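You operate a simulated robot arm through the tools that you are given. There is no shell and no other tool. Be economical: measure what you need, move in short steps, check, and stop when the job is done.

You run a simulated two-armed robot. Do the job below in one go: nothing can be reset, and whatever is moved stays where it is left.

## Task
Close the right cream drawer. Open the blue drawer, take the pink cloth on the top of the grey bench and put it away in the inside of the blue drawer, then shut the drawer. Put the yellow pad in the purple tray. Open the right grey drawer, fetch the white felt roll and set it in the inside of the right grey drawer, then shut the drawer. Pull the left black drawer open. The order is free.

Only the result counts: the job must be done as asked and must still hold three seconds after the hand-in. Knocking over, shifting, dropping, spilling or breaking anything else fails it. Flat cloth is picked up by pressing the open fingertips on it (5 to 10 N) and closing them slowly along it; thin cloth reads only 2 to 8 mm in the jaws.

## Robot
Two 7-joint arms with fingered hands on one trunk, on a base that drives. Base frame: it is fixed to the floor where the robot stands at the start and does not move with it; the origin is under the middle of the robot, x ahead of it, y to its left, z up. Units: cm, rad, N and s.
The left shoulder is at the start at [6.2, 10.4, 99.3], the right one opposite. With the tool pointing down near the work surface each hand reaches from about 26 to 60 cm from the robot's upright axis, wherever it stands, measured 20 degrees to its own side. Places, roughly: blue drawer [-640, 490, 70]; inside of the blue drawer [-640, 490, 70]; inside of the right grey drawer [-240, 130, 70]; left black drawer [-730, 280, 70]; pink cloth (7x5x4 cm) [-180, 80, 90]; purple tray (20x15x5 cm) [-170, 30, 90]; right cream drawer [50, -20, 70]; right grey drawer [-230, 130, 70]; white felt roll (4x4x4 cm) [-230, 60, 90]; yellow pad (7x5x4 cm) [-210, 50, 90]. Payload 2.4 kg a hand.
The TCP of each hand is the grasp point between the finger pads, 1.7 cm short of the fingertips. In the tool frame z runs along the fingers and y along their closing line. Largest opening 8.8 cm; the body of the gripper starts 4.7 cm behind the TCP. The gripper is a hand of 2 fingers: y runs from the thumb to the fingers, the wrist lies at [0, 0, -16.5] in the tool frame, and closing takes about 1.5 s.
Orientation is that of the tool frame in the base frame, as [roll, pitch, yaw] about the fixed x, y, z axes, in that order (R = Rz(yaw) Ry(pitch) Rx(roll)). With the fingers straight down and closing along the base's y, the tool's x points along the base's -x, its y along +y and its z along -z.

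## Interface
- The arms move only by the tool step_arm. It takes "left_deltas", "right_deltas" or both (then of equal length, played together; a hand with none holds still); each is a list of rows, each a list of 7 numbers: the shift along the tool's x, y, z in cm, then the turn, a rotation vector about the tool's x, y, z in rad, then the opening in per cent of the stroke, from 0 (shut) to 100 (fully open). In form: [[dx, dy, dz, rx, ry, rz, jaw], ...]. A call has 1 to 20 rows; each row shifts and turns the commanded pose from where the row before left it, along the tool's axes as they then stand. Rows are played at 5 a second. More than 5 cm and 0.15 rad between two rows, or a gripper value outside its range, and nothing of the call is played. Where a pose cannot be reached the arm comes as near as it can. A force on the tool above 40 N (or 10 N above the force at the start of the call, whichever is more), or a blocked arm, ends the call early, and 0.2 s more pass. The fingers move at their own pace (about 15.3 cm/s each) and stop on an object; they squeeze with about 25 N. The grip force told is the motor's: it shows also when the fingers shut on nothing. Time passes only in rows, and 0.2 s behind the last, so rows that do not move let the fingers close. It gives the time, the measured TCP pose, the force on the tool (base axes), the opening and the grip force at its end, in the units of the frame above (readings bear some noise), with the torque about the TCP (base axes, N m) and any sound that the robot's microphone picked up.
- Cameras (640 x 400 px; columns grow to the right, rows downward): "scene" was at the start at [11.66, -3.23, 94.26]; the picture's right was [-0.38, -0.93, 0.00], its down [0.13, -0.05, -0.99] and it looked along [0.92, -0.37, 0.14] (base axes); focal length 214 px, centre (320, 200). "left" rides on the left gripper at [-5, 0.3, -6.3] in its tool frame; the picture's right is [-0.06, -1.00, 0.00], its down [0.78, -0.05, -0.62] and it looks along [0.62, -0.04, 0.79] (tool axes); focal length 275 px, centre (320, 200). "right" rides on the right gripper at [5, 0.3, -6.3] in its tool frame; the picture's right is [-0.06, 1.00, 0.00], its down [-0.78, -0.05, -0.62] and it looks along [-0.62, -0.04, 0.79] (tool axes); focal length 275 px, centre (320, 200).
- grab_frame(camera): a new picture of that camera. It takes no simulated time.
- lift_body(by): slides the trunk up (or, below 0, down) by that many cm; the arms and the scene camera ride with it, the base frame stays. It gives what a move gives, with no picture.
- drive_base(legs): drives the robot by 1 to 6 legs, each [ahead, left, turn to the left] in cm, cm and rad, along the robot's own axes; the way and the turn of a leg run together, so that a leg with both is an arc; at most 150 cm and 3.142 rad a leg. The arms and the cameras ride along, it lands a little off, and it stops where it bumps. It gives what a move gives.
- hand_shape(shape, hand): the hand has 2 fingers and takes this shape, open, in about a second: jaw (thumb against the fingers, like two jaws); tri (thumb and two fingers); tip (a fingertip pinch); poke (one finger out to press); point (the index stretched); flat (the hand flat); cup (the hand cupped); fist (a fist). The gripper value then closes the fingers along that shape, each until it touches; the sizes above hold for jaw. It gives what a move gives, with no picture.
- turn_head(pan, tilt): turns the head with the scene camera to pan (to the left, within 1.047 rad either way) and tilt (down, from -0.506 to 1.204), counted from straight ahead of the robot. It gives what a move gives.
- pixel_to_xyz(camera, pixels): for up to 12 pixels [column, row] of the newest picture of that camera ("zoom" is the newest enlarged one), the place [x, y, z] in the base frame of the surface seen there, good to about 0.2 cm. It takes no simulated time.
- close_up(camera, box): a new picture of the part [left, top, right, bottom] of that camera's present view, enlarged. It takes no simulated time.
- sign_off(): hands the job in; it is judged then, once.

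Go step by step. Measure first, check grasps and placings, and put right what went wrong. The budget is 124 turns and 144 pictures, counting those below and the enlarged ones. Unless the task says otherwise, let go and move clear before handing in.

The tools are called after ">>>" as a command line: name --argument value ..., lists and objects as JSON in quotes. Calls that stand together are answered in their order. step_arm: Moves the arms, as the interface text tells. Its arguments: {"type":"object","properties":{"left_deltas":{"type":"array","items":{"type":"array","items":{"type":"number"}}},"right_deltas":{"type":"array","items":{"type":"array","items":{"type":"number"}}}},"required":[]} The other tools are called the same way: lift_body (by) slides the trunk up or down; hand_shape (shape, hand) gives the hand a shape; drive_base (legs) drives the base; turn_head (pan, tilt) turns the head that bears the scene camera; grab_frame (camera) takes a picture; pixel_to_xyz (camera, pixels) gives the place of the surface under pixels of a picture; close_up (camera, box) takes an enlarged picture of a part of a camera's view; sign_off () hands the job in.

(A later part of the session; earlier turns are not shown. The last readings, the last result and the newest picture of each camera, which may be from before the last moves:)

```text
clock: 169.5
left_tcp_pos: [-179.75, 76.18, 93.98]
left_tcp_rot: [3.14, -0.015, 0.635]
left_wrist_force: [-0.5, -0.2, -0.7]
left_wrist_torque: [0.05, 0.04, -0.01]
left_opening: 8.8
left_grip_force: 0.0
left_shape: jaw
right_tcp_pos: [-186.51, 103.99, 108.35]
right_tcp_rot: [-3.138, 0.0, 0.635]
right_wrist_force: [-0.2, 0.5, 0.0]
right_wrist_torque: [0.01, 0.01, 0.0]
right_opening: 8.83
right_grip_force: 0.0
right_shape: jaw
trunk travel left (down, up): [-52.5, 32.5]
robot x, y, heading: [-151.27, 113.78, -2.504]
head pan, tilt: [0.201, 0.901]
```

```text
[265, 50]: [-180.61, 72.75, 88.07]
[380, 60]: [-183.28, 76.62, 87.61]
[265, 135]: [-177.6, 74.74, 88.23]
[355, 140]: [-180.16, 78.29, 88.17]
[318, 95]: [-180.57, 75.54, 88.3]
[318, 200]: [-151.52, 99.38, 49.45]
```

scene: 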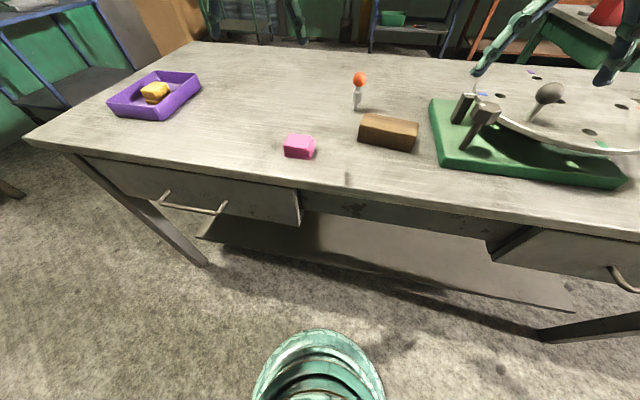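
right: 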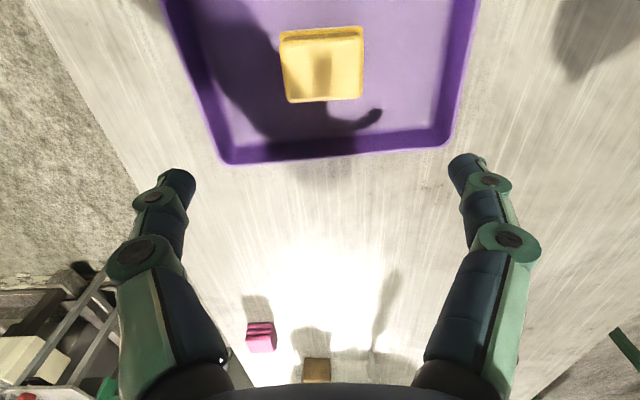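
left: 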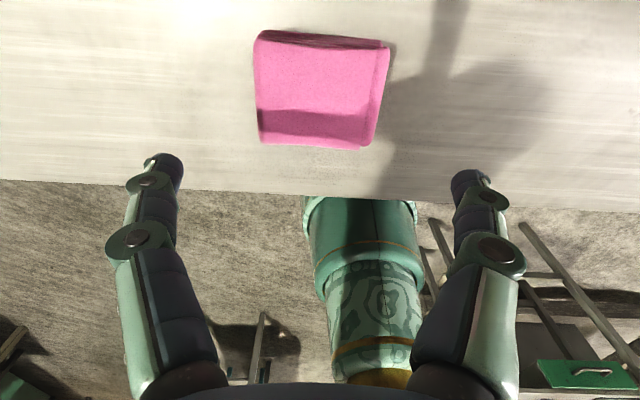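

The cloth centre is 0.7 cm further forward. I correct, lower to z 86.9 and close.

>>> step_arm --left_deltas '[[-0.7, 0, 2, 0, 0, 0, 100], [0, 0, 2, 0, 0, 0, 100], [0, 0, 2, 0, 0, 0, 100], [0, 0, 1.1, 0, 0, 0, 100], [0, 0, 0, 0, 0, 0, 80], [0, 0, 0, 0, 0, 0, 60], [0, 0, 0, 0, 0, 0, 45], [0, 0, 0, 0, 0, 0, 30], [0, 0, 0, 0, 0, 0, 15], [0, 0, 0, 0, 0, 0, 0], [0, 0, 0, 0, 0, 0, 0], [0, 0, 0, 0, 0, 0, 0], [0, 0, -3, 0, 0, 0, 0], [0, 0, -3, 0, 0, 0, 0]]'

>>> grab_frame --camera "left"

```text
clock: 172.5
left_tcp_pos: [-180.47, 75.55, 93.27]
left_tcp_rot: [3.139, -0.016, 0.636]
left_wrist_force: [0.6, 0.5, 0.0]
left_wrist_torque: [-0.01, -0.02, -0.04]
left_opening: 5.73
left_grip_force: 25.2
left_shape: jaw
right_tcp_pos: [-186.58, 104.1, 108.46]
right_tcp_rot: [-3.14, -0.001, 0.635]
right_wrist_force: [0.6, 0.5, 0.4]
right_wrist_torque: [0.04, 0.02, 0.0]
right_opening: 8.77
right_grip_force: 0.1
right_shape: jaw
trunk travel left (down, up): [-52.5, 32.5]
robot x, y, heading: [-151.24, 113.2, -2.506]
head pan, tilt: [0.201, 0.901]
```

```text
97 pictures are left
```

left: 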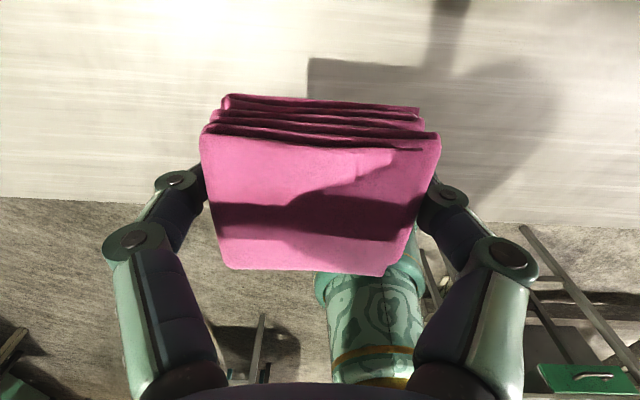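

The cloth is held (5.7 cm). I retract it, back off and turn to face along the corridor to see the way to the blue and black benches.

>>> step_arm --left_deltas '[[3, 0, -4, 0, 0, 0, 0], [4, 0, -4, 0, 0, 0, 0], [4, 0, -4, 0, 0, 0, 0]]'

>>> drive_base --legs '[[-5, 0, 0], [0, 0, -1.57]]'

>>> turn_head --pan 0.0 --tilt 0.25

>>> grab_frame --camera "scene"

```text
refused: row 2 steps farther than a row can; nothing moved
```

```text
clock: 177.2
left_tcp_pos: [-184.7, 146.23, 93.11]
left_tcp_rot: [3.14, -0.015, -0.953]
left_wrist_force: [-0.3, 0.6, -0.6]
left_wrist_torque: [-0.01, 0.04, -0.01]
left_opening: 5.71
left_grip_force: 25.2
left_shape: jaw
right_tcp_pos: [-156.09, 151.83, 108.47]
right_tcp_rot: [3.141, -0.001, -0.952]
right_wrist_force: [-0.4, 0.0, -0.3]
right_wrist_torque: [0.0, -0.01, -0.02]
right_opening: 8.82
right_grip_force: 0.0
right_shape: jaw
trunk travel left (down, up): [-52.5, 32.5]
robot x, y, heading: [-147.34, 116.48, 2.192]
head pan, tilt: [0.201, 0.901]
```

```text
clock: 178.3
left_tcp_pos: [-184.62, 146.18, 93.09]
left_tcp_rot: [3.14, -0.016, -0.953]
left_wrist_force: [-0.5, 0.6, -0.3]
left_wrist_torque: [-0.01, 0.04, 0.0]
left_opening: 5.74
left_grip_force: 24.9
left_shape: jaw
right_tcp_pos: [-156.14, 151.8, 108.51]
right_tcp_rot: [-3.14, 0.0, -0.951]
right_wrist_force: [-0.3, 0.7, -0.5]
right_wrist_torque: [-0.02, -0.03, -0.01]
right_opening: 8.82
right_grip_force: 0.0
right_shape: jaw
trunk travel left (down, up): [-52.5, 32.5]
robot x, y, heading: [-147.24, 116.05, 2.187]
head pan, tilt: [0.0, 0.25]
```

```text
96 pictures are left
```

scene: 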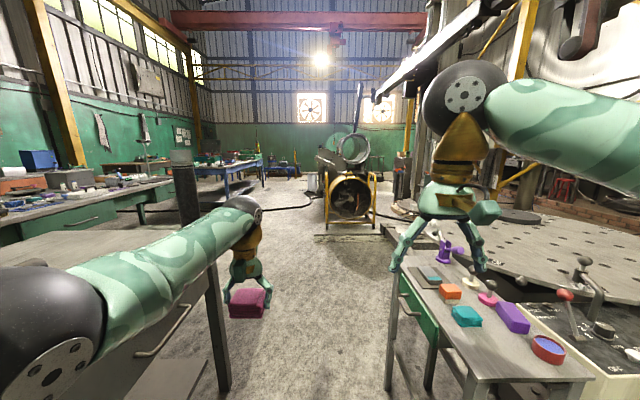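

The cloth is still held, and the way ahead between bench and machines is clear. I measure the landmarks and enlarge the far benches.

>>> pixel_to_xyz --camera "scene" --pixels '[[228, 190], [263, 185], [265, 160], [220, 168], [350, 228], [330, 228], [283, 165], [290, 178], [375, 222], [140, 222], [300, 207], [160, 165]]'

>>> close_up --camera "scene" --box '[130, 120, 390, 240]'

```text
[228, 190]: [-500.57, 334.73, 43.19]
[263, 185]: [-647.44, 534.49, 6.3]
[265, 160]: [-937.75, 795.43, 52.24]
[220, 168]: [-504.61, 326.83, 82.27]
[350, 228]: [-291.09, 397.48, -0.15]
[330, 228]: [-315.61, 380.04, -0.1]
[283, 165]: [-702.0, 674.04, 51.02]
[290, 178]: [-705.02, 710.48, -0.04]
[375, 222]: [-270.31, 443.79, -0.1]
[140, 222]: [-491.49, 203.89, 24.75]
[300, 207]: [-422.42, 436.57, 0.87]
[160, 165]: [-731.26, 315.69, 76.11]
```

```text
2.46 times, centred on (260, 180) of scene
```

zoom: 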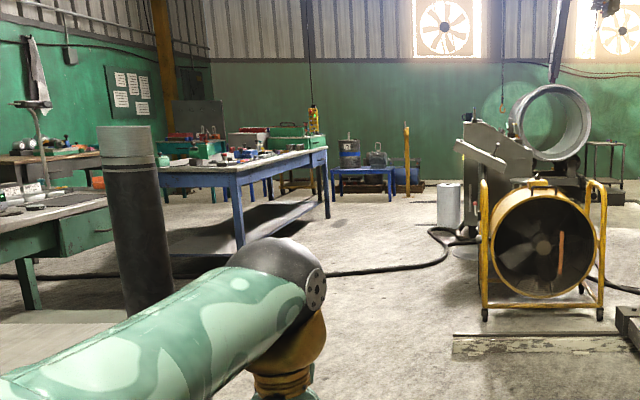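

The blue table's front edge is at about n = 210, from s ≈ 562 to 813. I drive out of the corridor and diagonally into the aisle, then look again.

>>> drive_base --legs '[[0, -4, 0.014], [135, 0, 0], [120, 75, 0]]'

>>> turn_head --pan 0.3 --tilt 0.25

>>> grab_frame --camera "scene"

```text
clock: 192.2
left_tcp_pos: [-393.6, 311.33, 93.15]
left_tcp_rot: [3.139, -0.016, -0.919]
left_wrist_force: [-0.2, -0.5, 0.1]
left_wrist_torque: [0.0, 0.01, -0.01]
left_opening: 5.69
left_grip_force: 24.6
left_shape: jaw
right_tcp_pos: [-365.24, 317.84, 108.46]
right_tcp_rot: [-3.14, -0.003, -0.921]
right_wrist_force: [0.2, -0.7, 0.1]
right_wrist_torque: [0.0, 0.0, -0.04]
right_opening: 8.78
right_grip_force: 0.0
right_shape: jaw
trunk travel left (down, up): [-52.5, 32.5]
robot x, y, heading: [-355.07, 282.63, 2.225]
head pan, tilt: [0.0, 0.25]
```

```text
clock: 193.0
left_tcp_pos: [-393.47, 311.21, 93.15]
left_tcp_rot: [3.14, -0.016, -0.92]
left_wrist_force: [-0.3, 0.1, -0.8]
left_wrist_torque: [0.0, 0.0, 0.01]
left_opening: 5.71
left_grip_force: 25.2
left_shape: jaw
right_tcp_pos: [-365.22, 317.78, 108.53]
right_tcp_rot: [-3.14, -0.002, -0.919]
right_wrist_force: [0.4, 0.0, -0.4]
right_wrist_torque: [0.01, -0.03, 0.01]
right_opening: 8.8
right_grip_force: 0.1
right_shape: jaw
trunk travel left (down, up): [-52.5, 32.5]
robot x, y, heading: [-355.23, 282.69, 2.23]
head pan, tilt: [0.3, 0.25]
```

```text
94 pictures are left
```

scene: 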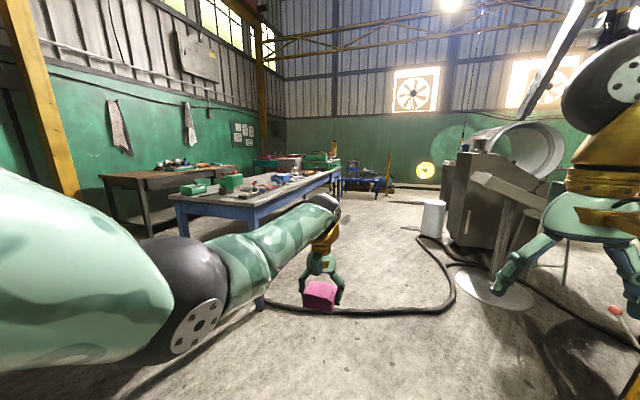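

I'm in the aisle. I measure the white can [433,218], the machine's foot disc and the blue table's corner before driving on.

>>> pixel_to_xyz --camera "scene" --pixels '[[420, 235], [433, 236], [458, 275], [530, 300], [465, 240], [175, 197], [250, 208], [325, 180], [130, 182], [205, 175], [445, 300], [360, 195]]'

>>> close_up --camera "scene" --box '[90, 130, 450, 260]'

```text
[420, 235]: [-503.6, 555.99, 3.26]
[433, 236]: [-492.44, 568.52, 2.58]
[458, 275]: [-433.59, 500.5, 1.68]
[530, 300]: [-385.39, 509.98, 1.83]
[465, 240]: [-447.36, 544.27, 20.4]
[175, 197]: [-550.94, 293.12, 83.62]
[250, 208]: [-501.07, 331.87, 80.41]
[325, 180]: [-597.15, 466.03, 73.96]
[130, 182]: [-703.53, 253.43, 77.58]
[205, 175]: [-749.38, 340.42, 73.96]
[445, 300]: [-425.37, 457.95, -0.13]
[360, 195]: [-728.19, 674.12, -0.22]
```

```text
1.78 times, centred on (270, 195) of scene
```

zoom: 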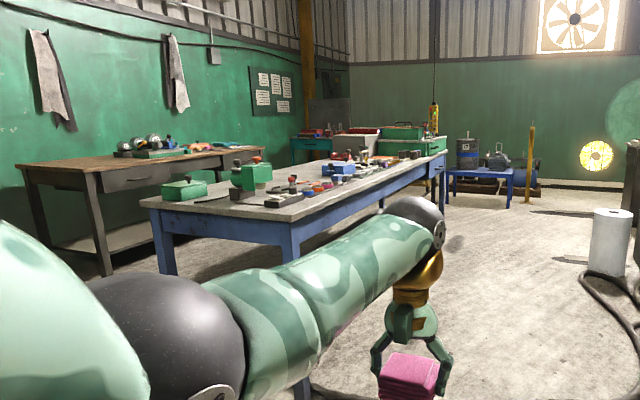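

The aisle is clear between n ≈ 80 and 208. I drive on to s ≈ 728 and turn left to face the blue table.

>>> drive_base --legs '[[150, 10, -0.029], [140, 10, 0], [0, 0, 1.57]]'

>>> turn_head --pan 0.0 --tilt 0.5

>>> grab_frame --camera "scene"

```text
refused: leg 1 is longer than a leg can be; nothing moved
```

```text
clock: 193.8
left_tcp_pos: [-393.39, 311.25, 93.07]
left_tcp_rot: [3.139, -0.016, -0.922]
left_wrist_force: [-0.2, -0.1, -0.7]
left_wrist_torque: [-0.02, 0.01, 0.02]
left_opening: 5.71
left_grip_force: 25.0
left_shape: jaw
right_tcp_pos: [-365.29, 317.79, 108.41]
right_tcp_rot: [-3.14, 0.0, -0.92]
right_wrist_force: [0.0, 0.5, 0.5]
right_wrist_torque: [-0.04, 0.02, 0.04]
right_opening: 8.81
right_grip_force: 0.0
right_shape: jaw
trunk travel left (down, up): [-52.5, 32.5]
robot x, y, heading: [-355.23, 282.64, 2.22]
head pan, tilt: [0.0, 0.499]
```

```text
92 pictures are left
```

scene: 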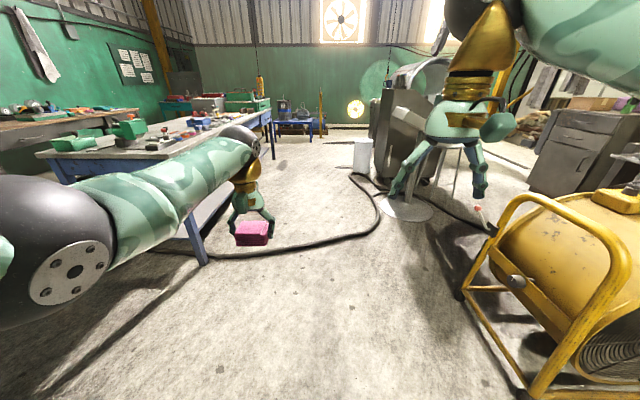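

The leg was slightly too long; the way ahead looks clear, so I drive in shorter legs.

>>> drive_base --legs '[[140, 10, -0.025], [145, 10, 0], [0, 0, 1.57]]'

>>> turn_head --pan 0.01 --tilt 0.5

>>> grab_frame --camera "scene"

```text
clock: 211.4
left_tcp_pos: [-573.54, 454.13, 93.19]
left_tcp_rot: [3.139, -0.016, 0.697]
left_wrist_force: [0.5, -0.2, -1.1]
left_wrist_torque: [-0.01, -0.01, 0.0]
left_opening: 5.69
left_grip_force: 24.8
left_shape: jaw
right_tcp_pos: [-581.42, 481.98, 108.41]
right_tcp_rot: [-3.139, -0.001, 0.699]
right_wrist_force: [-0.1, -0.1, 0.3]
right_wrist_torque: [-0.02, 0.02, -0.02]
right_opening: 8.77
right_grip_force: 0.2
right_shape: jaw
trunk travel left (down, up): [-52.5, 32.5]
robot x, y, heading: [-546.92, 493.59, -2.443]
head pan, tilt: [0.0, 0.499]
```

```text
clock: 212.0
left_tcp_pos: [-573.45, 454.18, 93.15]
left_tcp_rot: [3.14, -0.017, 0.696]
left_wrist_force: [1.3, 0.4, 0.2]
left_wrist_torque: [-0.03, -0.03, -0.04]
left_opening: 5.69
left_grip_force: 24.5
left_shape: jaw
right_tcp_pos: [-581.38, 481.89, 108.38]
right_tcp_rot: [-3.138, -0.001, 0.698]
right_wrist_force: [-0.4, -0.1, -0.3]
right_wrist_torque: [-0.02, 0.02, 0.01]
right_opening: 8.79
right_grip_force: 0.0
right_shape: jaw
trunk travel left (down, up): [-52.5, 32.5]
robot x, y, heading: [-547.15, 493.52, -2.447]
head pan, tilt: [0.01, 0.499]
```

```text
91 pictures are left
```

scene: 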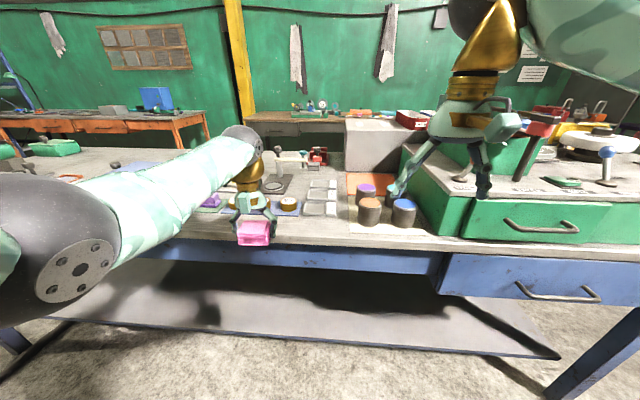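

The blue drawer is at the right, front near [550,275], handle [555,293], with a green drawer box standing on the table above it. I measure these.

>>> pixel_to_xyz --camera "scene" --pixels '[[518, 285], [555, 297], [598, 298], [450, 280], [620, 275], [500, 268], [600, 240], [480, 240], [540, 228], [470, 222], [440, 190], [400, 240]]'

>>> close_up --camera "scene" --box '[380, 100, 640, 340]'

```text
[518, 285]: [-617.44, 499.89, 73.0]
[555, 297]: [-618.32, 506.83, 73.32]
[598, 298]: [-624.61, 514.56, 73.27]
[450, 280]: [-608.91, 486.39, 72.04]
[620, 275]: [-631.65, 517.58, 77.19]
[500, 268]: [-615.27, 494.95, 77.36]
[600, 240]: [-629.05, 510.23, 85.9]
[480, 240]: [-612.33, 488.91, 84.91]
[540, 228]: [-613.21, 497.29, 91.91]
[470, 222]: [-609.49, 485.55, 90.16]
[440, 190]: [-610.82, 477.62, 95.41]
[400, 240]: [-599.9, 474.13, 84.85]
```

```text
1.67 times, centred on (510, 220) of scene
```

zoom: 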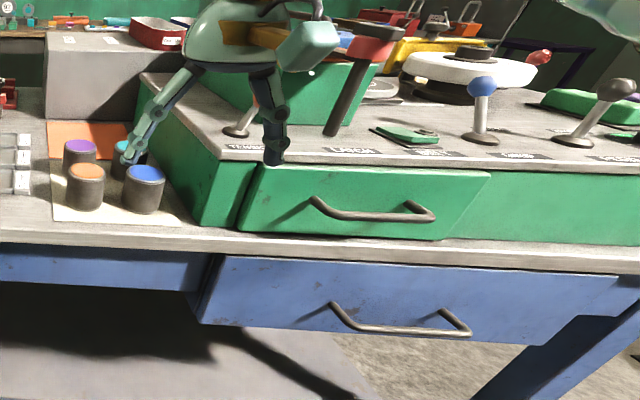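

The blue handle bar is at n = 200.5, s ≈ 769–785, z 73.3; the green box's own handle juts out above it (z 92). I retract and raise the left hand with the cloth, tilt the closed right fingers, and line up with the right end of the bar.

>>> step_arm --left_deltas '[[3, 0, -3.9, 0, 0, 0, 0], [3, 0, -3.9, 0, 0, 0, 0], [3, 0, -3.9, 0, 0, 0, 0], [3, 0, -3.9, 0, 0, 0, 0], [2, 0, -3.9, 0, 0, 0, 0], [0, 0, -3.9, 0, 0, 0, 0]]' --right_deltas '[[0, 0, 0, 0, -0.12, 0, 0], [0, 0, 0, 0, -0.12, 0, 0], [0, 0, 0, 0, -0.11, 0, 0], [0, 0, 0, 0, 0, 0, 0], [0, 0, 0, 0, 0, 0, 0], [0, 0, 0, 0, 0, 0, 0]]'

>>> drive_base --legs '[[0, -46, -0.068], [6, 0, 0]]'

>>> turn_head --pan -0.2 --tilt 0.6

>>> grab_frame --camera "scene"

```text
clock: 213.4
left_tcp_pos: [-563.23, 462.63, 116.88]
left_tcp_rot: [3.137, -0.017, 0.699]
left_wrist_force: [0.3, 0.7, 1.1]
left_wrist_torque: [0.0, 0.01, 0.01]
left_opening: 5.67
left_grip_force: 25.0
left_shape: jaw
right_tcp_pos: [-581.53, 482.02, 108.31]
right_tcp_rot: [-3.141, 0.35, 0.698]
right_wrist_force: [0.1, 0.1, -0.8]
right_wrist_torque: [0.01, 0.03, -0.02]
right_opening: 0.02
right_grip_force: 25.1
right_shape: jaw
trunk travel left (down, up): [-52.5, 32.5]
robot x, y, heading: [-546.93, 493.65, -2.445]
head pan, tilt: [0.01, 0.499]
```

```text
clock: 216.7
left_tcp_pos: [-598.33, 496.0, 116.89]
left_tcp_rot: [3.139, -0.017, 0.631]
left_wrist_force: [0.1, 1.0, -0.2]
left_wrist_torque: [0.01, -0.03, 0.0]
left_opening: 5.67
left_grip_force: 24.6
left_shape: jaw
right_tcp_pos: [-615.18, 516.51, 108.4]
right_tcp_rot: [-3.14, 0.348, 0.632]
right_wrist_force: [0.4, 0.5, -1.3]
right_wrist_torque: [-0.04, 0.01, 0.01]
right_opening: 0.0
right_grip_force: 25.0
right_shape: jaw
trunk travel left (down, up): [-52.5, 32.5]
robot x, y, heading: [-579.78, 525.85, -2.512]
head pan, tilt: [0.01, 0.499]
```

```text
clock: 217.5
left_tcp_pos: [-598.11, 495.98, 116.99]
left_tcp_rot: [3.14, -0.015, 0.63]
left_wrist_force: [0.4, -0.2, -0.9]
left_wrist_torque: [0.0, 0.01, 0.01]
left_opening: 5.69
left_grip_force: 25.2
left_shape: jaw
right_tcp_pos: [-615.24, 516.55, 108.41]
right_tcp_rot: [-3.14, 0.346, 0.631]
right_wrist_force: [-0.6, 0.8, -0.7]
right_wrist_torque: [-0.04, 0.01, -0.02]
right_opening: 0.0
right_grip_force: 25.2
right_shape: jaw
trunk travel left (down, up): [-52.5, 32.5]
robot x, y, heading: [-579.73, 525.72, -2.509]
head pan, tilt: [-0.201, 0.6]
```

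```text
89 pictures are left
```

scene: 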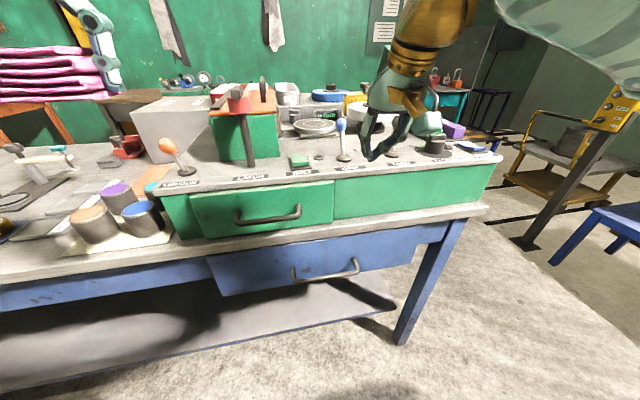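

Seen square on now; I measure the blue handle [300-355,275], the green handle [240-300,218] and the panel.

>>> pixel_to_xyz --camera "scene" --pixels '[[300, 279], [326, 277], [352, 269], [240, 221], [297, 212], [270, 220], [320, 262], [400, 250], [225, 270], [350, 231], [380, 215], [250, 275]]'

```text
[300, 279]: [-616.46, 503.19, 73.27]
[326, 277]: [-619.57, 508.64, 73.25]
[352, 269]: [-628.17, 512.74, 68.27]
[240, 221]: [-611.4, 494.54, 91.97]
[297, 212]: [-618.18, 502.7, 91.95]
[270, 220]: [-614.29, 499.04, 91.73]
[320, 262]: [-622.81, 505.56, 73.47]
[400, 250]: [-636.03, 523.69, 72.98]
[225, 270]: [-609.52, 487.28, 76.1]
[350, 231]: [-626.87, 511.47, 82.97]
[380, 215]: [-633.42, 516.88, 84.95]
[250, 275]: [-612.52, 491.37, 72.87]
```

The hook point is n ≈ 202.3, s = 780, clear of the green handle (ends at s = 771). I lower the trunk and bring the right fingers above the gap behind the bar.

>>> lift_body --by -20

>>> step_arm --right_deltas '[[-3.16, 0, 1.14, 0, 0, 0, 0], [-3.16, 0, 1.14, 0, 0, 0, 0], [-3.16, 0, 1.14, 0, 0, 0, 0], [1.18, 0, 3.26, 0, 0, 0, 0], [1.18, 0, 3.26, 0, 0, 0, 0], [1.18, 0, 3.26, 0, 0, 0, 0]]'

>>> grab_frame --camera "right"

>>> grab_frame --camera "scene"

```text
clock: 219.7
left_tcp_pos: [-598.22, 496.06, 97.06]
left_tcp_rot: [3.14, -0.014, 0.632]
left_wrist_force: [-0.7, -0.9, -0.4]
left_wrist_torque: [-0.02, 0.0, 0.01]
left_opening: 5.67
left_grip_force: 24.4
left_shape: jaw
right_tcp_pos: [-615.05, 516.61, 88.46]
right_tcp_rot: [-3.14, 0.349, 0.633]
right_wrist_force: [0.3, -0.4, 1.1]
right_wrist_torque: [-0.03, 0.0, 0.02]
right_opening: 0.03
right_grip_force: 25.7
right_shape: jaw
trunk travel left (down, up): [-32.5, 52.5]
robot x, y, heading: [-579.7, 525.95, -2.51]
head pan, tilt: [-0.201, 0.6]
```

```text
clock: 221.1
left_tcp_pos: [-598.25, 495.99, 97.08]
left_tcp_rot: [3.139, -0.015, 0.63]
left_wrist_force: [-0.2, -0.4, -1.1]
left_wrist_torque: [-0.01, 0.01, -0.02]
left_opening: 5.68
left_grip_force: 24.9
left_shape: jaw
right_tcp_pos: [-623.31, 510.63, 78.07]
right_tcp_rot: [-3.139, 0.349, 0.632]
right_wrist_force: [0.5, 0.4, 1.1]
right_wrist_torque: [0.04, 0.01, -0.02]
right_opening: 0.02
right_grip_force: 24.8
right_shape: jaw
trunk travel left (down, up): [-32.5, 52.5]
robot x, y, heading: [-579.66, 525.99, -2.509]
head pan, tilt: [-0.201, 0.6]
```

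```text
88 pictures are left
```

right: 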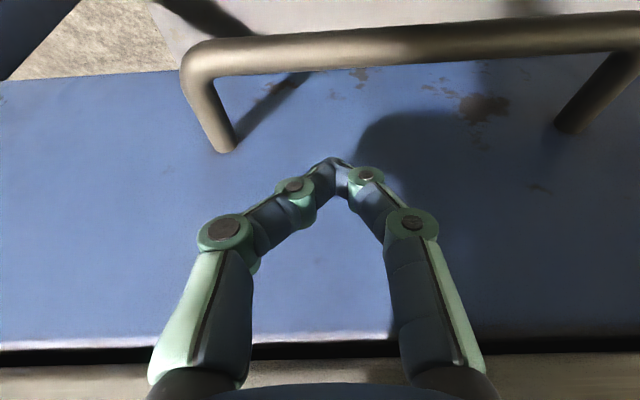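

```text
87 pictures are left
```

scene: 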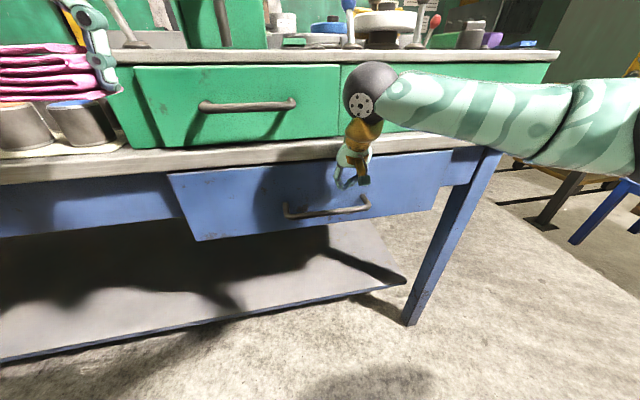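

The fingertips [335,165] are inside the bar's right half. I lower 5 cm and pull about 15 cm.

>>> step_arm --right_deltas '[[0.89, 0, 2.45, 0, 0, 0, 0], [0.89, 0, 2.45, 0, 0, 0, 0], [1.41, 0, -0.51, 0, 0, 0, 0], [1.41, 0, -0.51, 0, 0, 0, 0], [1.41, 0, -0.51, 0, 0, 0, 0], [1.41, 0, -0.51, 0, 0, 0, 0], [1.41, 0, -0.51, 0, 0, 0, 0], [1.41, 0, -0.51, 0, 0, 0, 0], [1.41, 0, -0.51, 0, 0, 0, 0], [1.41, 0, -0.51, 0, 0, 0, 0], [1.41, 0, -0.51, 0, 0, 0, 0], [1.41, 0, -0.51, 0, 0, 0, 0]]'

>>> grab_frame --camera "scene"

```text
clock: 223.7
left_tcp_pos: [-598.23, 496.09, 96.97]
left_tcp_rot: [3.141, -0.015, 0.63]
left_wrist_force: [0.1, 0.3, -0.2]
left_wrist_torque: [0.0, 0.02, -0.01]
left_opening: 5.67
left_grip_force: 25.3
left_shape: jaw
right_tcp_pos: [-611.08, 519.42, 72.79]
right_tcp_rot: [-3.14, 0.347, 0.632]
right_wrist_force: [0.4, 0.5, -0.5]
right_wrist_torque: [0.04, 0.03, -0.02]
right_opening: 0.0
right_grip_force: 24.7
right_shape: jaw
trunk travel left (down, up): [-32.5, 52.5]
robot x, y, heading: [-579.69, 525.94, -2.509]
head pan, tilt: [-0.201, 0.6]
```

```text
86 pictures are left
```

scene: 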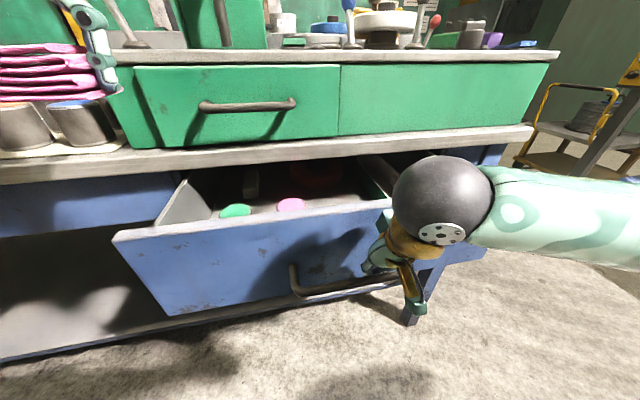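

The drawer is open about 14 cm and holds other small things ([235,210], [291,204]). I pull 7 cm more by driving back, so there's a free spot.

>>> drive_base --legs '[[-7, 0, 0]]'

>>> step_arm --right_deltas '[[-0.56, 0, 0.2, 0, 0, 0, 0], [-0.75, 0, -2.07, 0, 0, 0, 0], [-1.02, 0, -2.82, 0, 0, 0, 0], [-1.02, 0, -2.82, 0, 0, 0, 0], [-1.36, 0, -3.76, 0, 0, 0, 0], [-1.36, 0, -3.76, 0, 0, 0, 0], [-1.36, 0, -3.76, 0, 0, 0, 0], [-1.36, 0, -3.76, 0, 0, 0, 0], [0, 0, 0, 0, 0.12, 0, 0], [0, 0, 0, 0, 0.12, 0, 0], [0, 0, 0, 0, 0.11, 0, 0]]'

>>> lift_body --by 25

>>> turn_head --pan -0.15 --tilt 0.9

>>> grab_frame --camera "scene"

```text
clock: 224.7
left_tcp_pos: [-592.56, 500.18, 96.9]
left_tcp_rot: [-3.141, -0.015, 0.63]
left_wrist_force: [-1.1, -0.2, 0.1]
left_wrist_torque: [0.01, 0.01, 0.01]
left_opening: 5.68
left_grip_force: 24.8
left_shape: jaw
right_tcp_pos: [-605.42, 523.68, 72.75]
right_tcp_rot: [-3.14, 0.348, 0.633]
right_wrist_force: [-0.2, 0.1, -0.1]
right_wrist_torque: [0.02, -0.01, -0.02]
right_opening: 0.0
right_grip_force: 24.6
right_shape: jaw
trunk travel left (down, up): [-32.5, 52.5]
robot x, y, heading: [-573.7, 529.78, -2.513]
head pan, tilt: [-0.201, 0.6]
```

```text
clock: 227.1
left_tcp_pos: [-592.51, 500.28, 96.9]
left_tcp_rot: [3.139, -0.015, 0.631]
left_wrist_force: [0.4, -0.2, -0.4]
left_wrist_torque: [0.01, 0.03, 0.0]
left_opening: 5.63
left_grip_force: 24.8
left_shape: jaw
right_tcp_pos: [-606.87, 522.26, 96.83]
right_tcp_rot: [3.141, -0.004, 0.633]
right_wrist_force: [-0.6, 0.7, 0.2]
right_wrist_torque: [0.0, 0.0, -0.01]
right_opening: 0.0
right_grip_force: 24.7
right_shape: jaw
right hand out of reach, approached as far as the arm can: row 6, 7
trunk travel left (down, up): [-32.5, 52.5]
robot x, y, heading: [-574.07, 529.84, -2.512]
head pan, tilt: [-0.201, 0.6]
```

```text
clock: 229.7
left_tcp_pos: [-592.57, 500.17, 121.84]
left_tcp_rot: [3.141, -0.017, 0.63]
left_wrist_force: [0.3, -0.1, -1.1]
left_wrist_torque: [0.0, -0.03, 0.02]
left_opening: 5.67
left_grip_force: 25.0
left_shape: jaw
right_tcp_pos: [-606.77, 522.3, 121.81]
right_tcp_rot: [-3.14, -0.002, 0.632]
right_wrist_force: [-0.1, -0.1, 0.0]
right_wrist_torque: [0.0, 0.03, 0.03]
right_opening: 0.02
right_grip_force: 24.7
right_shape: jaw
trunk travel left (down, up): [-57.5, 27.5]
robot x, y, heading: [-574.12, 529.96, -2.514]
head pan, tilt: [-0.201, 0.6]
```

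```text
clock: 230.4
left_tcp_pos: [-592.51, 500.16, 121.91]
left_tcp_rot: [3.14, -0.016, 0.63]
left_wrist_force: [-0.1, -0.1, -1.4]
left_wrist_torque: [0.03, 0.01, 0.01]
left_opening: 5.69
left_grip_force: 24.5
left_shape: jaw
right_tcp_pos: [-606.93, 522.3, 121.68]
right_tcp_rot: [-3.14, -0.002, 0.63]
right_wrist_force: [0.2, 0.0, 0.1]
right_wrist_torque: [0.02, 0.02, 0.0]
right_opening: 0.0
right_grip_force: 25.0
right_shape: jaw
trunk travel left (down, up): [-57.5, 27.5]
robot x, y, heading: [-573.92, 530.52, -2.513]
head pan, tilt: [-0.15, 0.901]
```

```text
85 pictures are left
```

scene: 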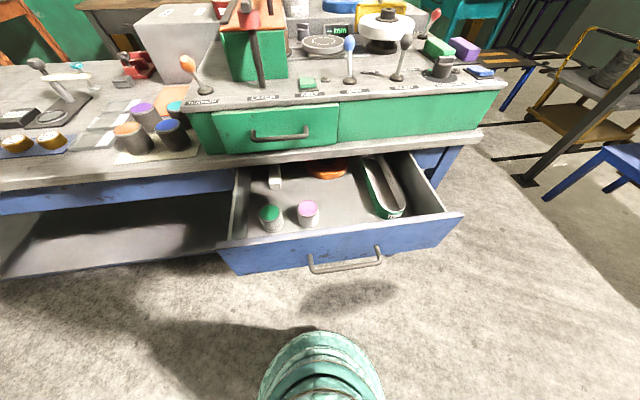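

Inside the drawer there are two small cans at the front-left, a ring behind, and a strap at the right; the free spot is around [347,200]. I enlarge and measure.

>>> close_up --camera "scene" --box '[210, 140, 470, 280]'

```text
2.46 times, centred on (340, 210) of scene
```

zoom: 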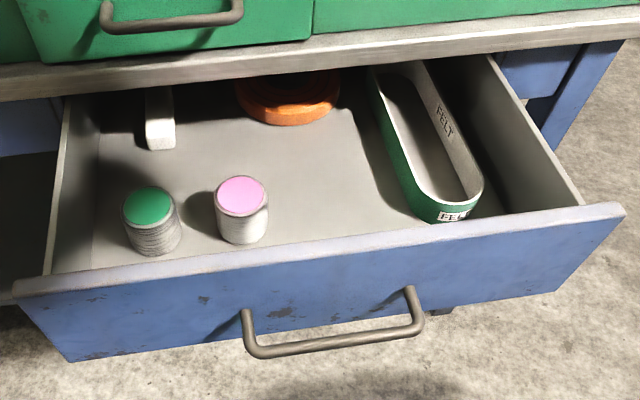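

>>> pixel_to_xyz --camera "zoom" --pixels '[[240, 195], [262, 235], [405, 210], [370, 80], [330, 180], [290, 110], [330, 235], [150, 200], [440, 222], [380, 235], [335, 245], [160, 145]]'

```text
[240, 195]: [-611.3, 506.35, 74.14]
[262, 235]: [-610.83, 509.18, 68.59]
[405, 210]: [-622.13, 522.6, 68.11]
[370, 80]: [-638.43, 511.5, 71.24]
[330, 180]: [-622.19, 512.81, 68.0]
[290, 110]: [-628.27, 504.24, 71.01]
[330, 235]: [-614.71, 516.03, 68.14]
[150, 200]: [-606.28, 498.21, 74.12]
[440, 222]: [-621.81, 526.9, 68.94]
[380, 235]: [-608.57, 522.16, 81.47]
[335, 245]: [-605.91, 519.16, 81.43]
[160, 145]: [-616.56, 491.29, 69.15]
```

The free floor lies at s = 772–788, n = 185–204; I aim for s = 780.3, n = 194.5. I drive right 27 and ahead 11, then lower the trunk 25.

>>> drive_base --legs '[[11, -27, 0]]'

>>> lift_body --by -25

>>> grab_frame --camera "left"

```text
clock: 232.5
left_tcp_pos: [-617.7, 516.23, 121.93]
left_tcp_rot: [3.138, -0.016, 0.628]
left_wrist_force: [0.9, 0.0, -1.6]
left_wrist_torque: [0.0, -0.01, -0.02]
left_opening: 5.7
left_grip_force: 25.1
left_shape: jaw
right_tcp_pos: [-632.03, 538.35, 121.71]
right_tcp_rot: [3.141, -0.001, 0.63]
right_wrist_force: [-0.8, 0.6, -1.0]
right_wrist_torque: [0.05, 0.0, -0.01]
right_opening: 0.0
right_grip_force: 25.1
right_shape: jaw
trunk travel left (down, up): [-57.5, 27.5]
robot x, y, heading: [-599.11, 545.8, -2.518]
head pan, tilt: [-0.15, 0.901]
```

```text
clock: 235.1
left_tcp_pos: [-617.77, 516.2, 97.0]
left_tcp_rot: [3.141, -0.015, 0.628]
left_wrist_force: [0.5, 0.8, -0.5]
left_wrist_torque: [0.04, 0.0, 0.02]
left_opening: 5.66
left_grip_force: 25.2
left_shape: jaw
right_tcp_pos: [-631.85, 538.34, 96.71]
right_tcp_rot: [-3.14, -0.002, 0.63]
right_wrist_force: [0.4, 0.5, -0.6]
right_wrist_torque: [0.0, 0.0, -0.02]
right_opening: 0.0
right_grip_force: 24.6
right_shape: jaw
trunk travel left (down, up): [-32.5, 52.5]
robot x, y, heading: [-599.07, 546.36, -2.509]
head pan, tilt: [-0.15, 0.901]
```

```text
83 pictures are left
```

left: 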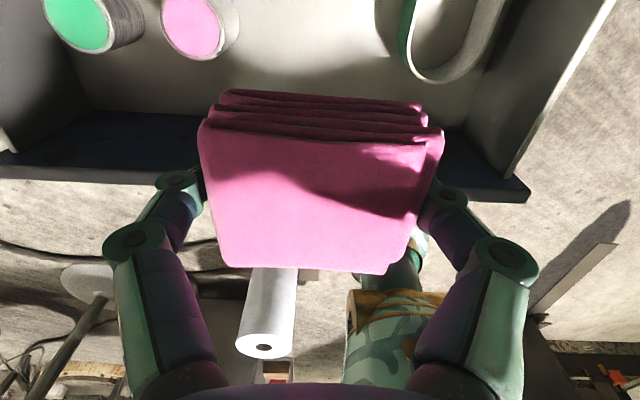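

The hand hangs over the gap between the purple can [200,20] and the strap [450,40]. I shift slightly left and lower most of the way, then check.

>>> step_arm --left_deltas '[[1.5, 0.9, 0, 0, 0, 0, 0], [0, 0, 3.8, 0, 0, 0, 0], [0, 0, 3.8, 0, 0, 0, 0], [0, 0, 3.8, 0, 0, 0, 0], [0, 0, 3.8, 0, 0, 0, 0], [0, 0, 3.8, 0, 0, 0, 0], [0, 0, 3, 0, 0, 0, 0]]'

>>> grab_frame --camera "left"

>>> grab_frame --camera "scene"

```text
clock: 236.7
left_tcp_pos: [-615.57, 516.58, 74.72]
left_tcp_rot: [3.14, -0.014, 0.628]
left_wrist_force: [0.7, -1.2, -0.7]
left_wrist_torque: [0.04, -0.02, -0.03]
left_opening: 5.67
left_grip_force: 24.8
left_shape: jaw
right_tcp_pos: [-631.98, 538.39, 96.75]
right_tcp_rot: [3.141, -0.002, 0.631]
right_wrist_force: [0.2, 0.3, -0.4]
right_wrist_torque: [0.01, 0.02, 0.01]
right_opening: 0.0
right_grip_force: 24.9
right_shape: jaw
trunk travel left (down, up): [-32.5, 52.5]
robot x, y, heading: [-599.01, 546.11, -2.511]
head pan, tilt: [-0.15, 0.901]
```

```text
82 pictures are left
```

left: 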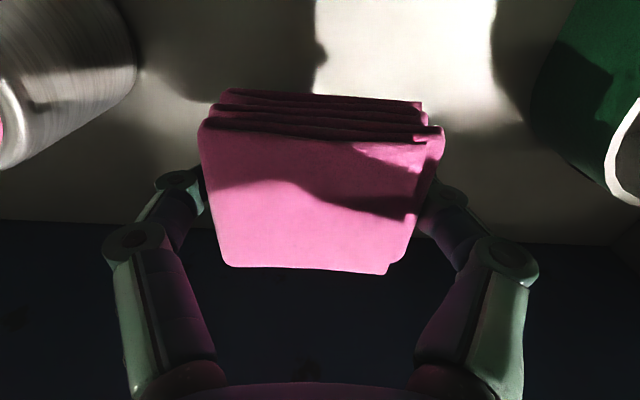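

```text
81 pictures are left
```

scene: 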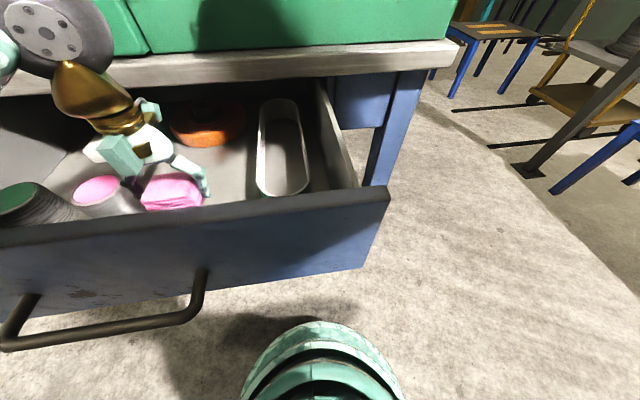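

Room on both sides. I lower 4.2 cm, open partway and lift straight out.

>>> step_arm --left_deltas '[[0, 0, 2, 0, 0, 0, 0], [0, 0, 2.2, 0, 0, 0, 0], [0, 0, 0, 0, 0, 0, 0], [0, 0, 0, 0, 0, 0, 75], [0, 0, 0, 0, 0, 0, 85], [0, 0, 0, 0, 0, 0, 85], [0, 0, -3, 0, 0, 0, 85], [0, 0, -4, 0, 0, 0, 85], [0, 0, -4, 0, 0, 0, 85], [0, 0, -4, 0, 0, 0, 85], [0, 0, -4, 0, 0, 0, 85], [0, 0, -4, 0, 0, 0, 85], [0, 0, -4, 0, 0, 0, 85]]'

>>> grab_frame --camera "left"

>>> grab_frame --camera "scene"

```text
clock: 239.5
left_tcp_pos: [-616.12, 516.35, 97.78]
left_tcp_rot: [3.141, -0.018, 0.628]
left_wrist_force: [-0.2, -0.5, 0.4]
left_wrist_torque: [0.0, 0.01, -0.01]
left_opening: 7.45
left_grip_force: 0.1
left_shape: jaw
right_tcp_pos: [-631.87, 538.26, 96.73]
right_tcp_rot: [-3.139, 0.0, 0.63]
right_wrist_force: [-0.1, -0.1, -0.2]
right_wrist_torque: [-0.02, 0.01, -0.01]
right_opening: 0.0
right_grip_force: 24.7
right_shape: jaw
trunk travel left (down, up): [-32.5, 52.5]
robot x, y, heading: [-598.85, 546.31, -2.512]
head pan, tilt: [-0.15, 0.901]
```

```text
80 pictures are left
```

left: 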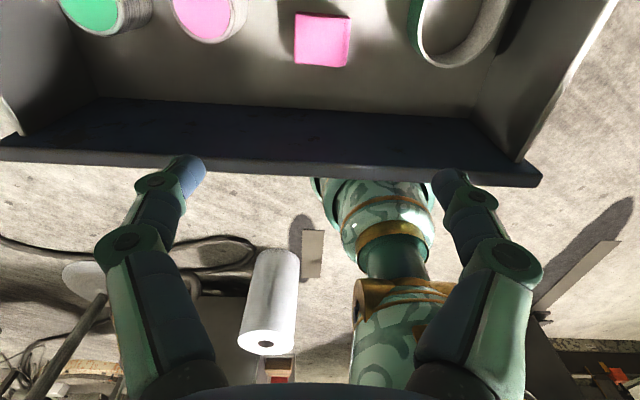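

```text
79 pictures are left
```

scene: 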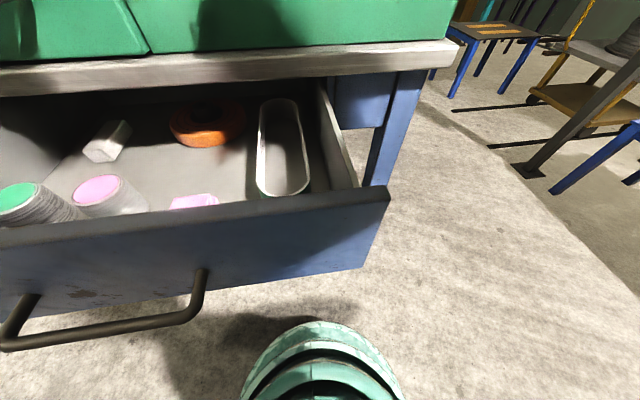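

The cloth lies in the drawer between can and strap ([322,40]). To shut it I'll push with the closed right hand, whose arm stays clear of the green handle: back 14 and left 26.5.

>>> drive_base --legs '[[-14, 0, 0], [0, 26.5, 0]]'

>>> turn_head --pan -0.2 --tilt 0.8

>>> grab_frame --camera "scene"

```text
clock: 242.3
left_tcp_pos: [-589.01, 502.97, 97.66]
left_tcp_rot: [3.138, -0.015, 0.625]
left_wrist_force: [-0.4, -0.4, -0.4]
left_wrist_torque: [-0.01, -0.03, -0.03]
left_opening: 7.45
left_grip_force: 0.0
left_shape: jaw
right_tcp_pos: [-604.87, 525.25, 96.83]
right_tcp_rot: [-3.138, -0.001, 0.627]
right_wrist_force: [0.3, 0.1, 0.8]
right_wrist_torque: [-0.03, 0.0, -0.01]
right_opening: 0.01
right_grip_force: 25.2
right_shape: jaw
trunk travel left (down, up): [-32.5, 52.5]
robot x, y, heading: [-572.11, 532.59, -2.518]
head pan, tilt: [-0.15, 0.901]
```

```text
clock: 242.9
left_tcp_pos: [-589.17, 503.2, 97.72]
left_tcp_rot: [3.141, -0.016, 0.624]
left_wrist_force: [0.9, -0.3, 0.4]
left_wrist_torque: [-0.01, 0.01, 0.0]
left_opening: 7.45
left_grip_force: 0.0
left_shape: jaw
right_tcp_pos: [-604.91, 525.04, 96.63]
right_tcp_rot: [3.14, -0.001, 0.627]
right_wrist_force: [-1.2, -1.2, 0.1]
right_wrist_torque: [-0.01, 0.02, 0.0]
right_opening: 0.0
right_grip_force: 24.8
right_shape: jaw
trunk travel left (down, up): [-32.5, 52.5]
robot x, y, heading: [-572.2, 532.8, -2.518]
head pan, tilt: [-0.201, 0.799]
```

```text
78 pictures are left
```

scene: 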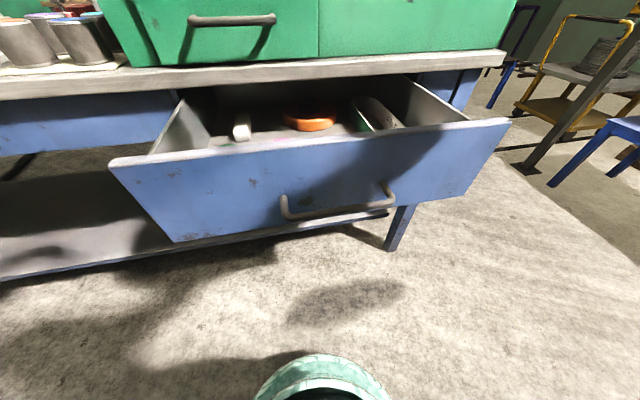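

>>> pixel_to_xyz --camera "scene" --pixels '[[290, 216], [340, 212], [385, 203], [250, 190], [430, 170]]'

```text
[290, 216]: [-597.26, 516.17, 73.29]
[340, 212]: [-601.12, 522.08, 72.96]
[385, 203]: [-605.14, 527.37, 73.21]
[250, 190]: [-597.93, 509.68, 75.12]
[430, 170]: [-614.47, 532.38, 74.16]
```

The bar is at n = 177.5, s = 769–783. I pull the right hand back 3.2 cm, shift 1.5 cm left, and lower it in front of the bar.

>>> step_arm --right_deltas '[[1.6, 0.7, 0, 0, 0, 0, 0], [1.6, 0.8, 0, 0, 0, 0, 0], [0, 0, 3.9, 0, 0, 0, 0], [0, 0, 3.9, 0, 0, 0, 0], [0, 0, 3.9, 0, 0, 0, 0], [0, 0, 3.9, 0, 0, 0, 0], [0, 0, 3.9, 0, 0, 0, 0], [0, 0, 3.7, 0, 0, 0, 0]]'

>>> grab_frame --camera "scene"

```text
clock: 244.8
left_tcp_pos: [-589.05, 503.05, 97.69]
left_tcp_rot: [3.14, -0.016, 0.625]
left_wrist_force: [0.2, -0.2, 0.0]
left_wrist_torque: [0.02, -0.02, -0.02]
left_opening: 7.44
left_grip_force: 0.0
left_shape: jaw
right_tcp_pos: [-601.5, 526.04, 73.46]
right_tcp_rot: [-3.141, -0.001, 0.626]
right_wrist_force: [-0.1, 0.9, -1.0]
right_wrist_torque: [-0.01, 0.0, 0.03]
right_opening: 0.01
right_grip_force: 24.8
right_shape: jaw
trunk travel left (down, up): [-32.5, 52.5]
robot x, y, heading: [-571.79, 532.64, -2.519]
head pan, tilt: [-0.201, 0.799]
```

```text
77 pictures are left
```

scene: 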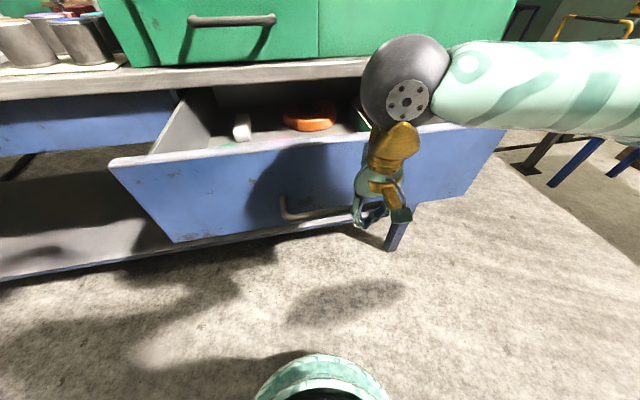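

In position. I push slowly, 20 cm first.

>>> step_arm --right_deltas '[[-0.7, 0, 0, 0, 0, 0, 0], [-0.8, 0, 0, 0, 0, 0, 0], [-1, 0, 0, 0, 0, 0, 0], [-1, 0, 0, 0, 0, 0, 0], [-1, 0, 0, 0, 0, 0, 0], [-1, 0, 0, 0, 0, 0, 0], [-1.1, 0, 0, 0, 0, 0, 0], [-1.1, 0, 0, 0, 0, 0, 0], [-1.1, 0, 0, 0, 0, 0, 0], [-1.1, 0, 0, 0, 0, 0, 0], [-1.1, 0, 0, 0, 0, 0, 0], [-1.1, 0, 0, 0, 0, 0, 0], [-1.1, 0, 0, 0, 0, 0, 0], [-1.1, 0, 0, 0, 0, 0, 0], [-1.1, 0, 0, 0, 0, 0, 0], [-1.1, 0, 0, 0, 0, 0, 0], [-1.1, 0, 0, 0, 0, 0, 0], [-1, 0, 0, 0, 0, 0, 0], [-1, 0, 0, 0, 0, 0, 0], [-0.7, 0, 0, 0, 0, 0, 0]]'

>>> grab_frame --camera "scene"

```text
clock: 248.9
left_tcp_pos: [-589.08, 503.2, 97.81]
left_tcp_rot: [3.139, -0.015, 0.625]
left_wrist_force: [-0.3, -0.4, 0.1]
left_wrist_torque: [0.02, 0.01, 0.0]
left_opening: 7.46
left_grip_force: 0.0
left_shape: jaw
right_tcp_pos: [-618.05, 513.96, 73.61]
right_tcp_rot: [-3.14, -0.001, 0.627]
right_wrist_force: [1.7, 1.1, -0.2]
right_wrist_torque: [-0.01, -0.02, 0.01]
right_opening: 0.0
right_grip_force: 24.7
right_shape: jaw
trunk travel left (down, up): [-32.5, 52.5]
robot x, y, heading: [-571.96, 532.39, -2.519]
head pan, tilt: [-0.201, 0.799]
```

```text
76 pictures are left
```

scene: 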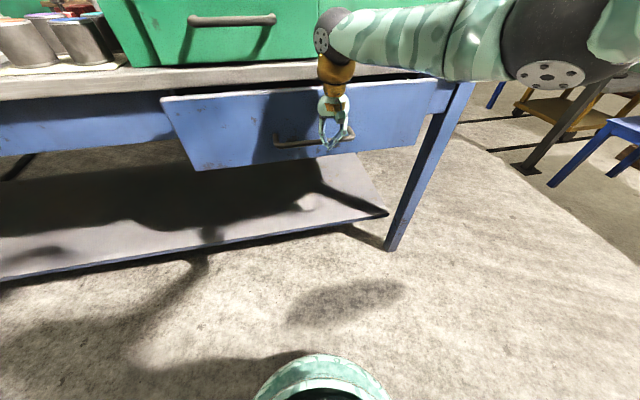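

TCP at n = 196; about 2.7 cm remain. I push the rest in small steps.

>>> step_arm --right_deltas '[[-0.6, 0, 0, 0, 0, 0, 0], [-0.6, 0, 0, 0, 0, 0, 0], [-0.5, 0, 0, 0, 0, 0, 0], [-0.4, 0, 0, 0, 0, 0, 0], [-0.4, 0, 0, 0, 0, 0, 0], [-0.4, 0, 0, 0, 0, 0, 0], [-0.4, 0, 0, 0, 0, 0, 0]]'

>>> close_up --camera "scene" --box '[100, 0, 500, 200]'

>>> pixel_to_xyz --camera "zoom" --pixels '[[200, 190], [250, 170], [480, 170], [420, 200], [60, 180], [330, 40]]'

```text
clock: 250.6
left_tcp_pos: [-589.11, 503.08, 97.71]
left_tcp_rot: [3.14, -0.016, 0.624]
left_wrist_force: [-0.4, 0.9, -0.5]
left_wrist_torque: [0.01, -0.03, 0.01]
left_opening: 7.47
left_grip_force: 0.1
left_shape: jaw
right_tcp_pos: [-620.49, 512.03, 73.64]
right_tcp_rot: [-3.139, -0.002, 0.626]
right_wrist_force: [0.7, -0.2, 0.0]
right_wrist_torque: [-0.05, 0.0, -0.01]
right_opening: 0.01
right_grip_force: 25.1
right_shape: jaw
trunk travel left (down, up): [-32.5, 52.5]
robot x, y, heading: [-572.14, 532.51, -2.516]
head pan, tilt: [-0.201, 0.799]
```

```text
1.60 times, centred on (300, 100) of scene
```

zoom: 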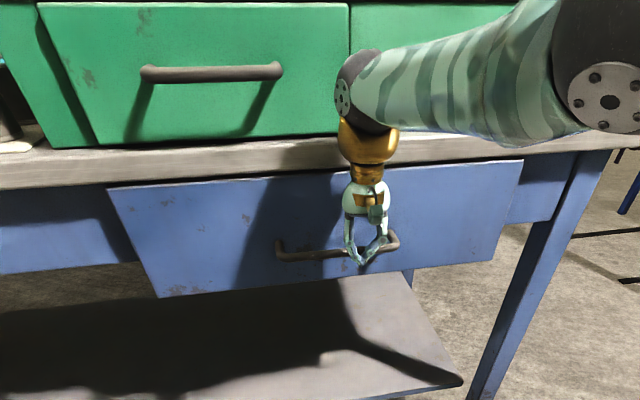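

```text
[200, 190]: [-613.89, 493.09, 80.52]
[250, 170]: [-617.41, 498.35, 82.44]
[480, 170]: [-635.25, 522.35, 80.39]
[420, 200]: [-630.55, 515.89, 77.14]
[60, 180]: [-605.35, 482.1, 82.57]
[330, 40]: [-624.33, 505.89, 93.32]
```

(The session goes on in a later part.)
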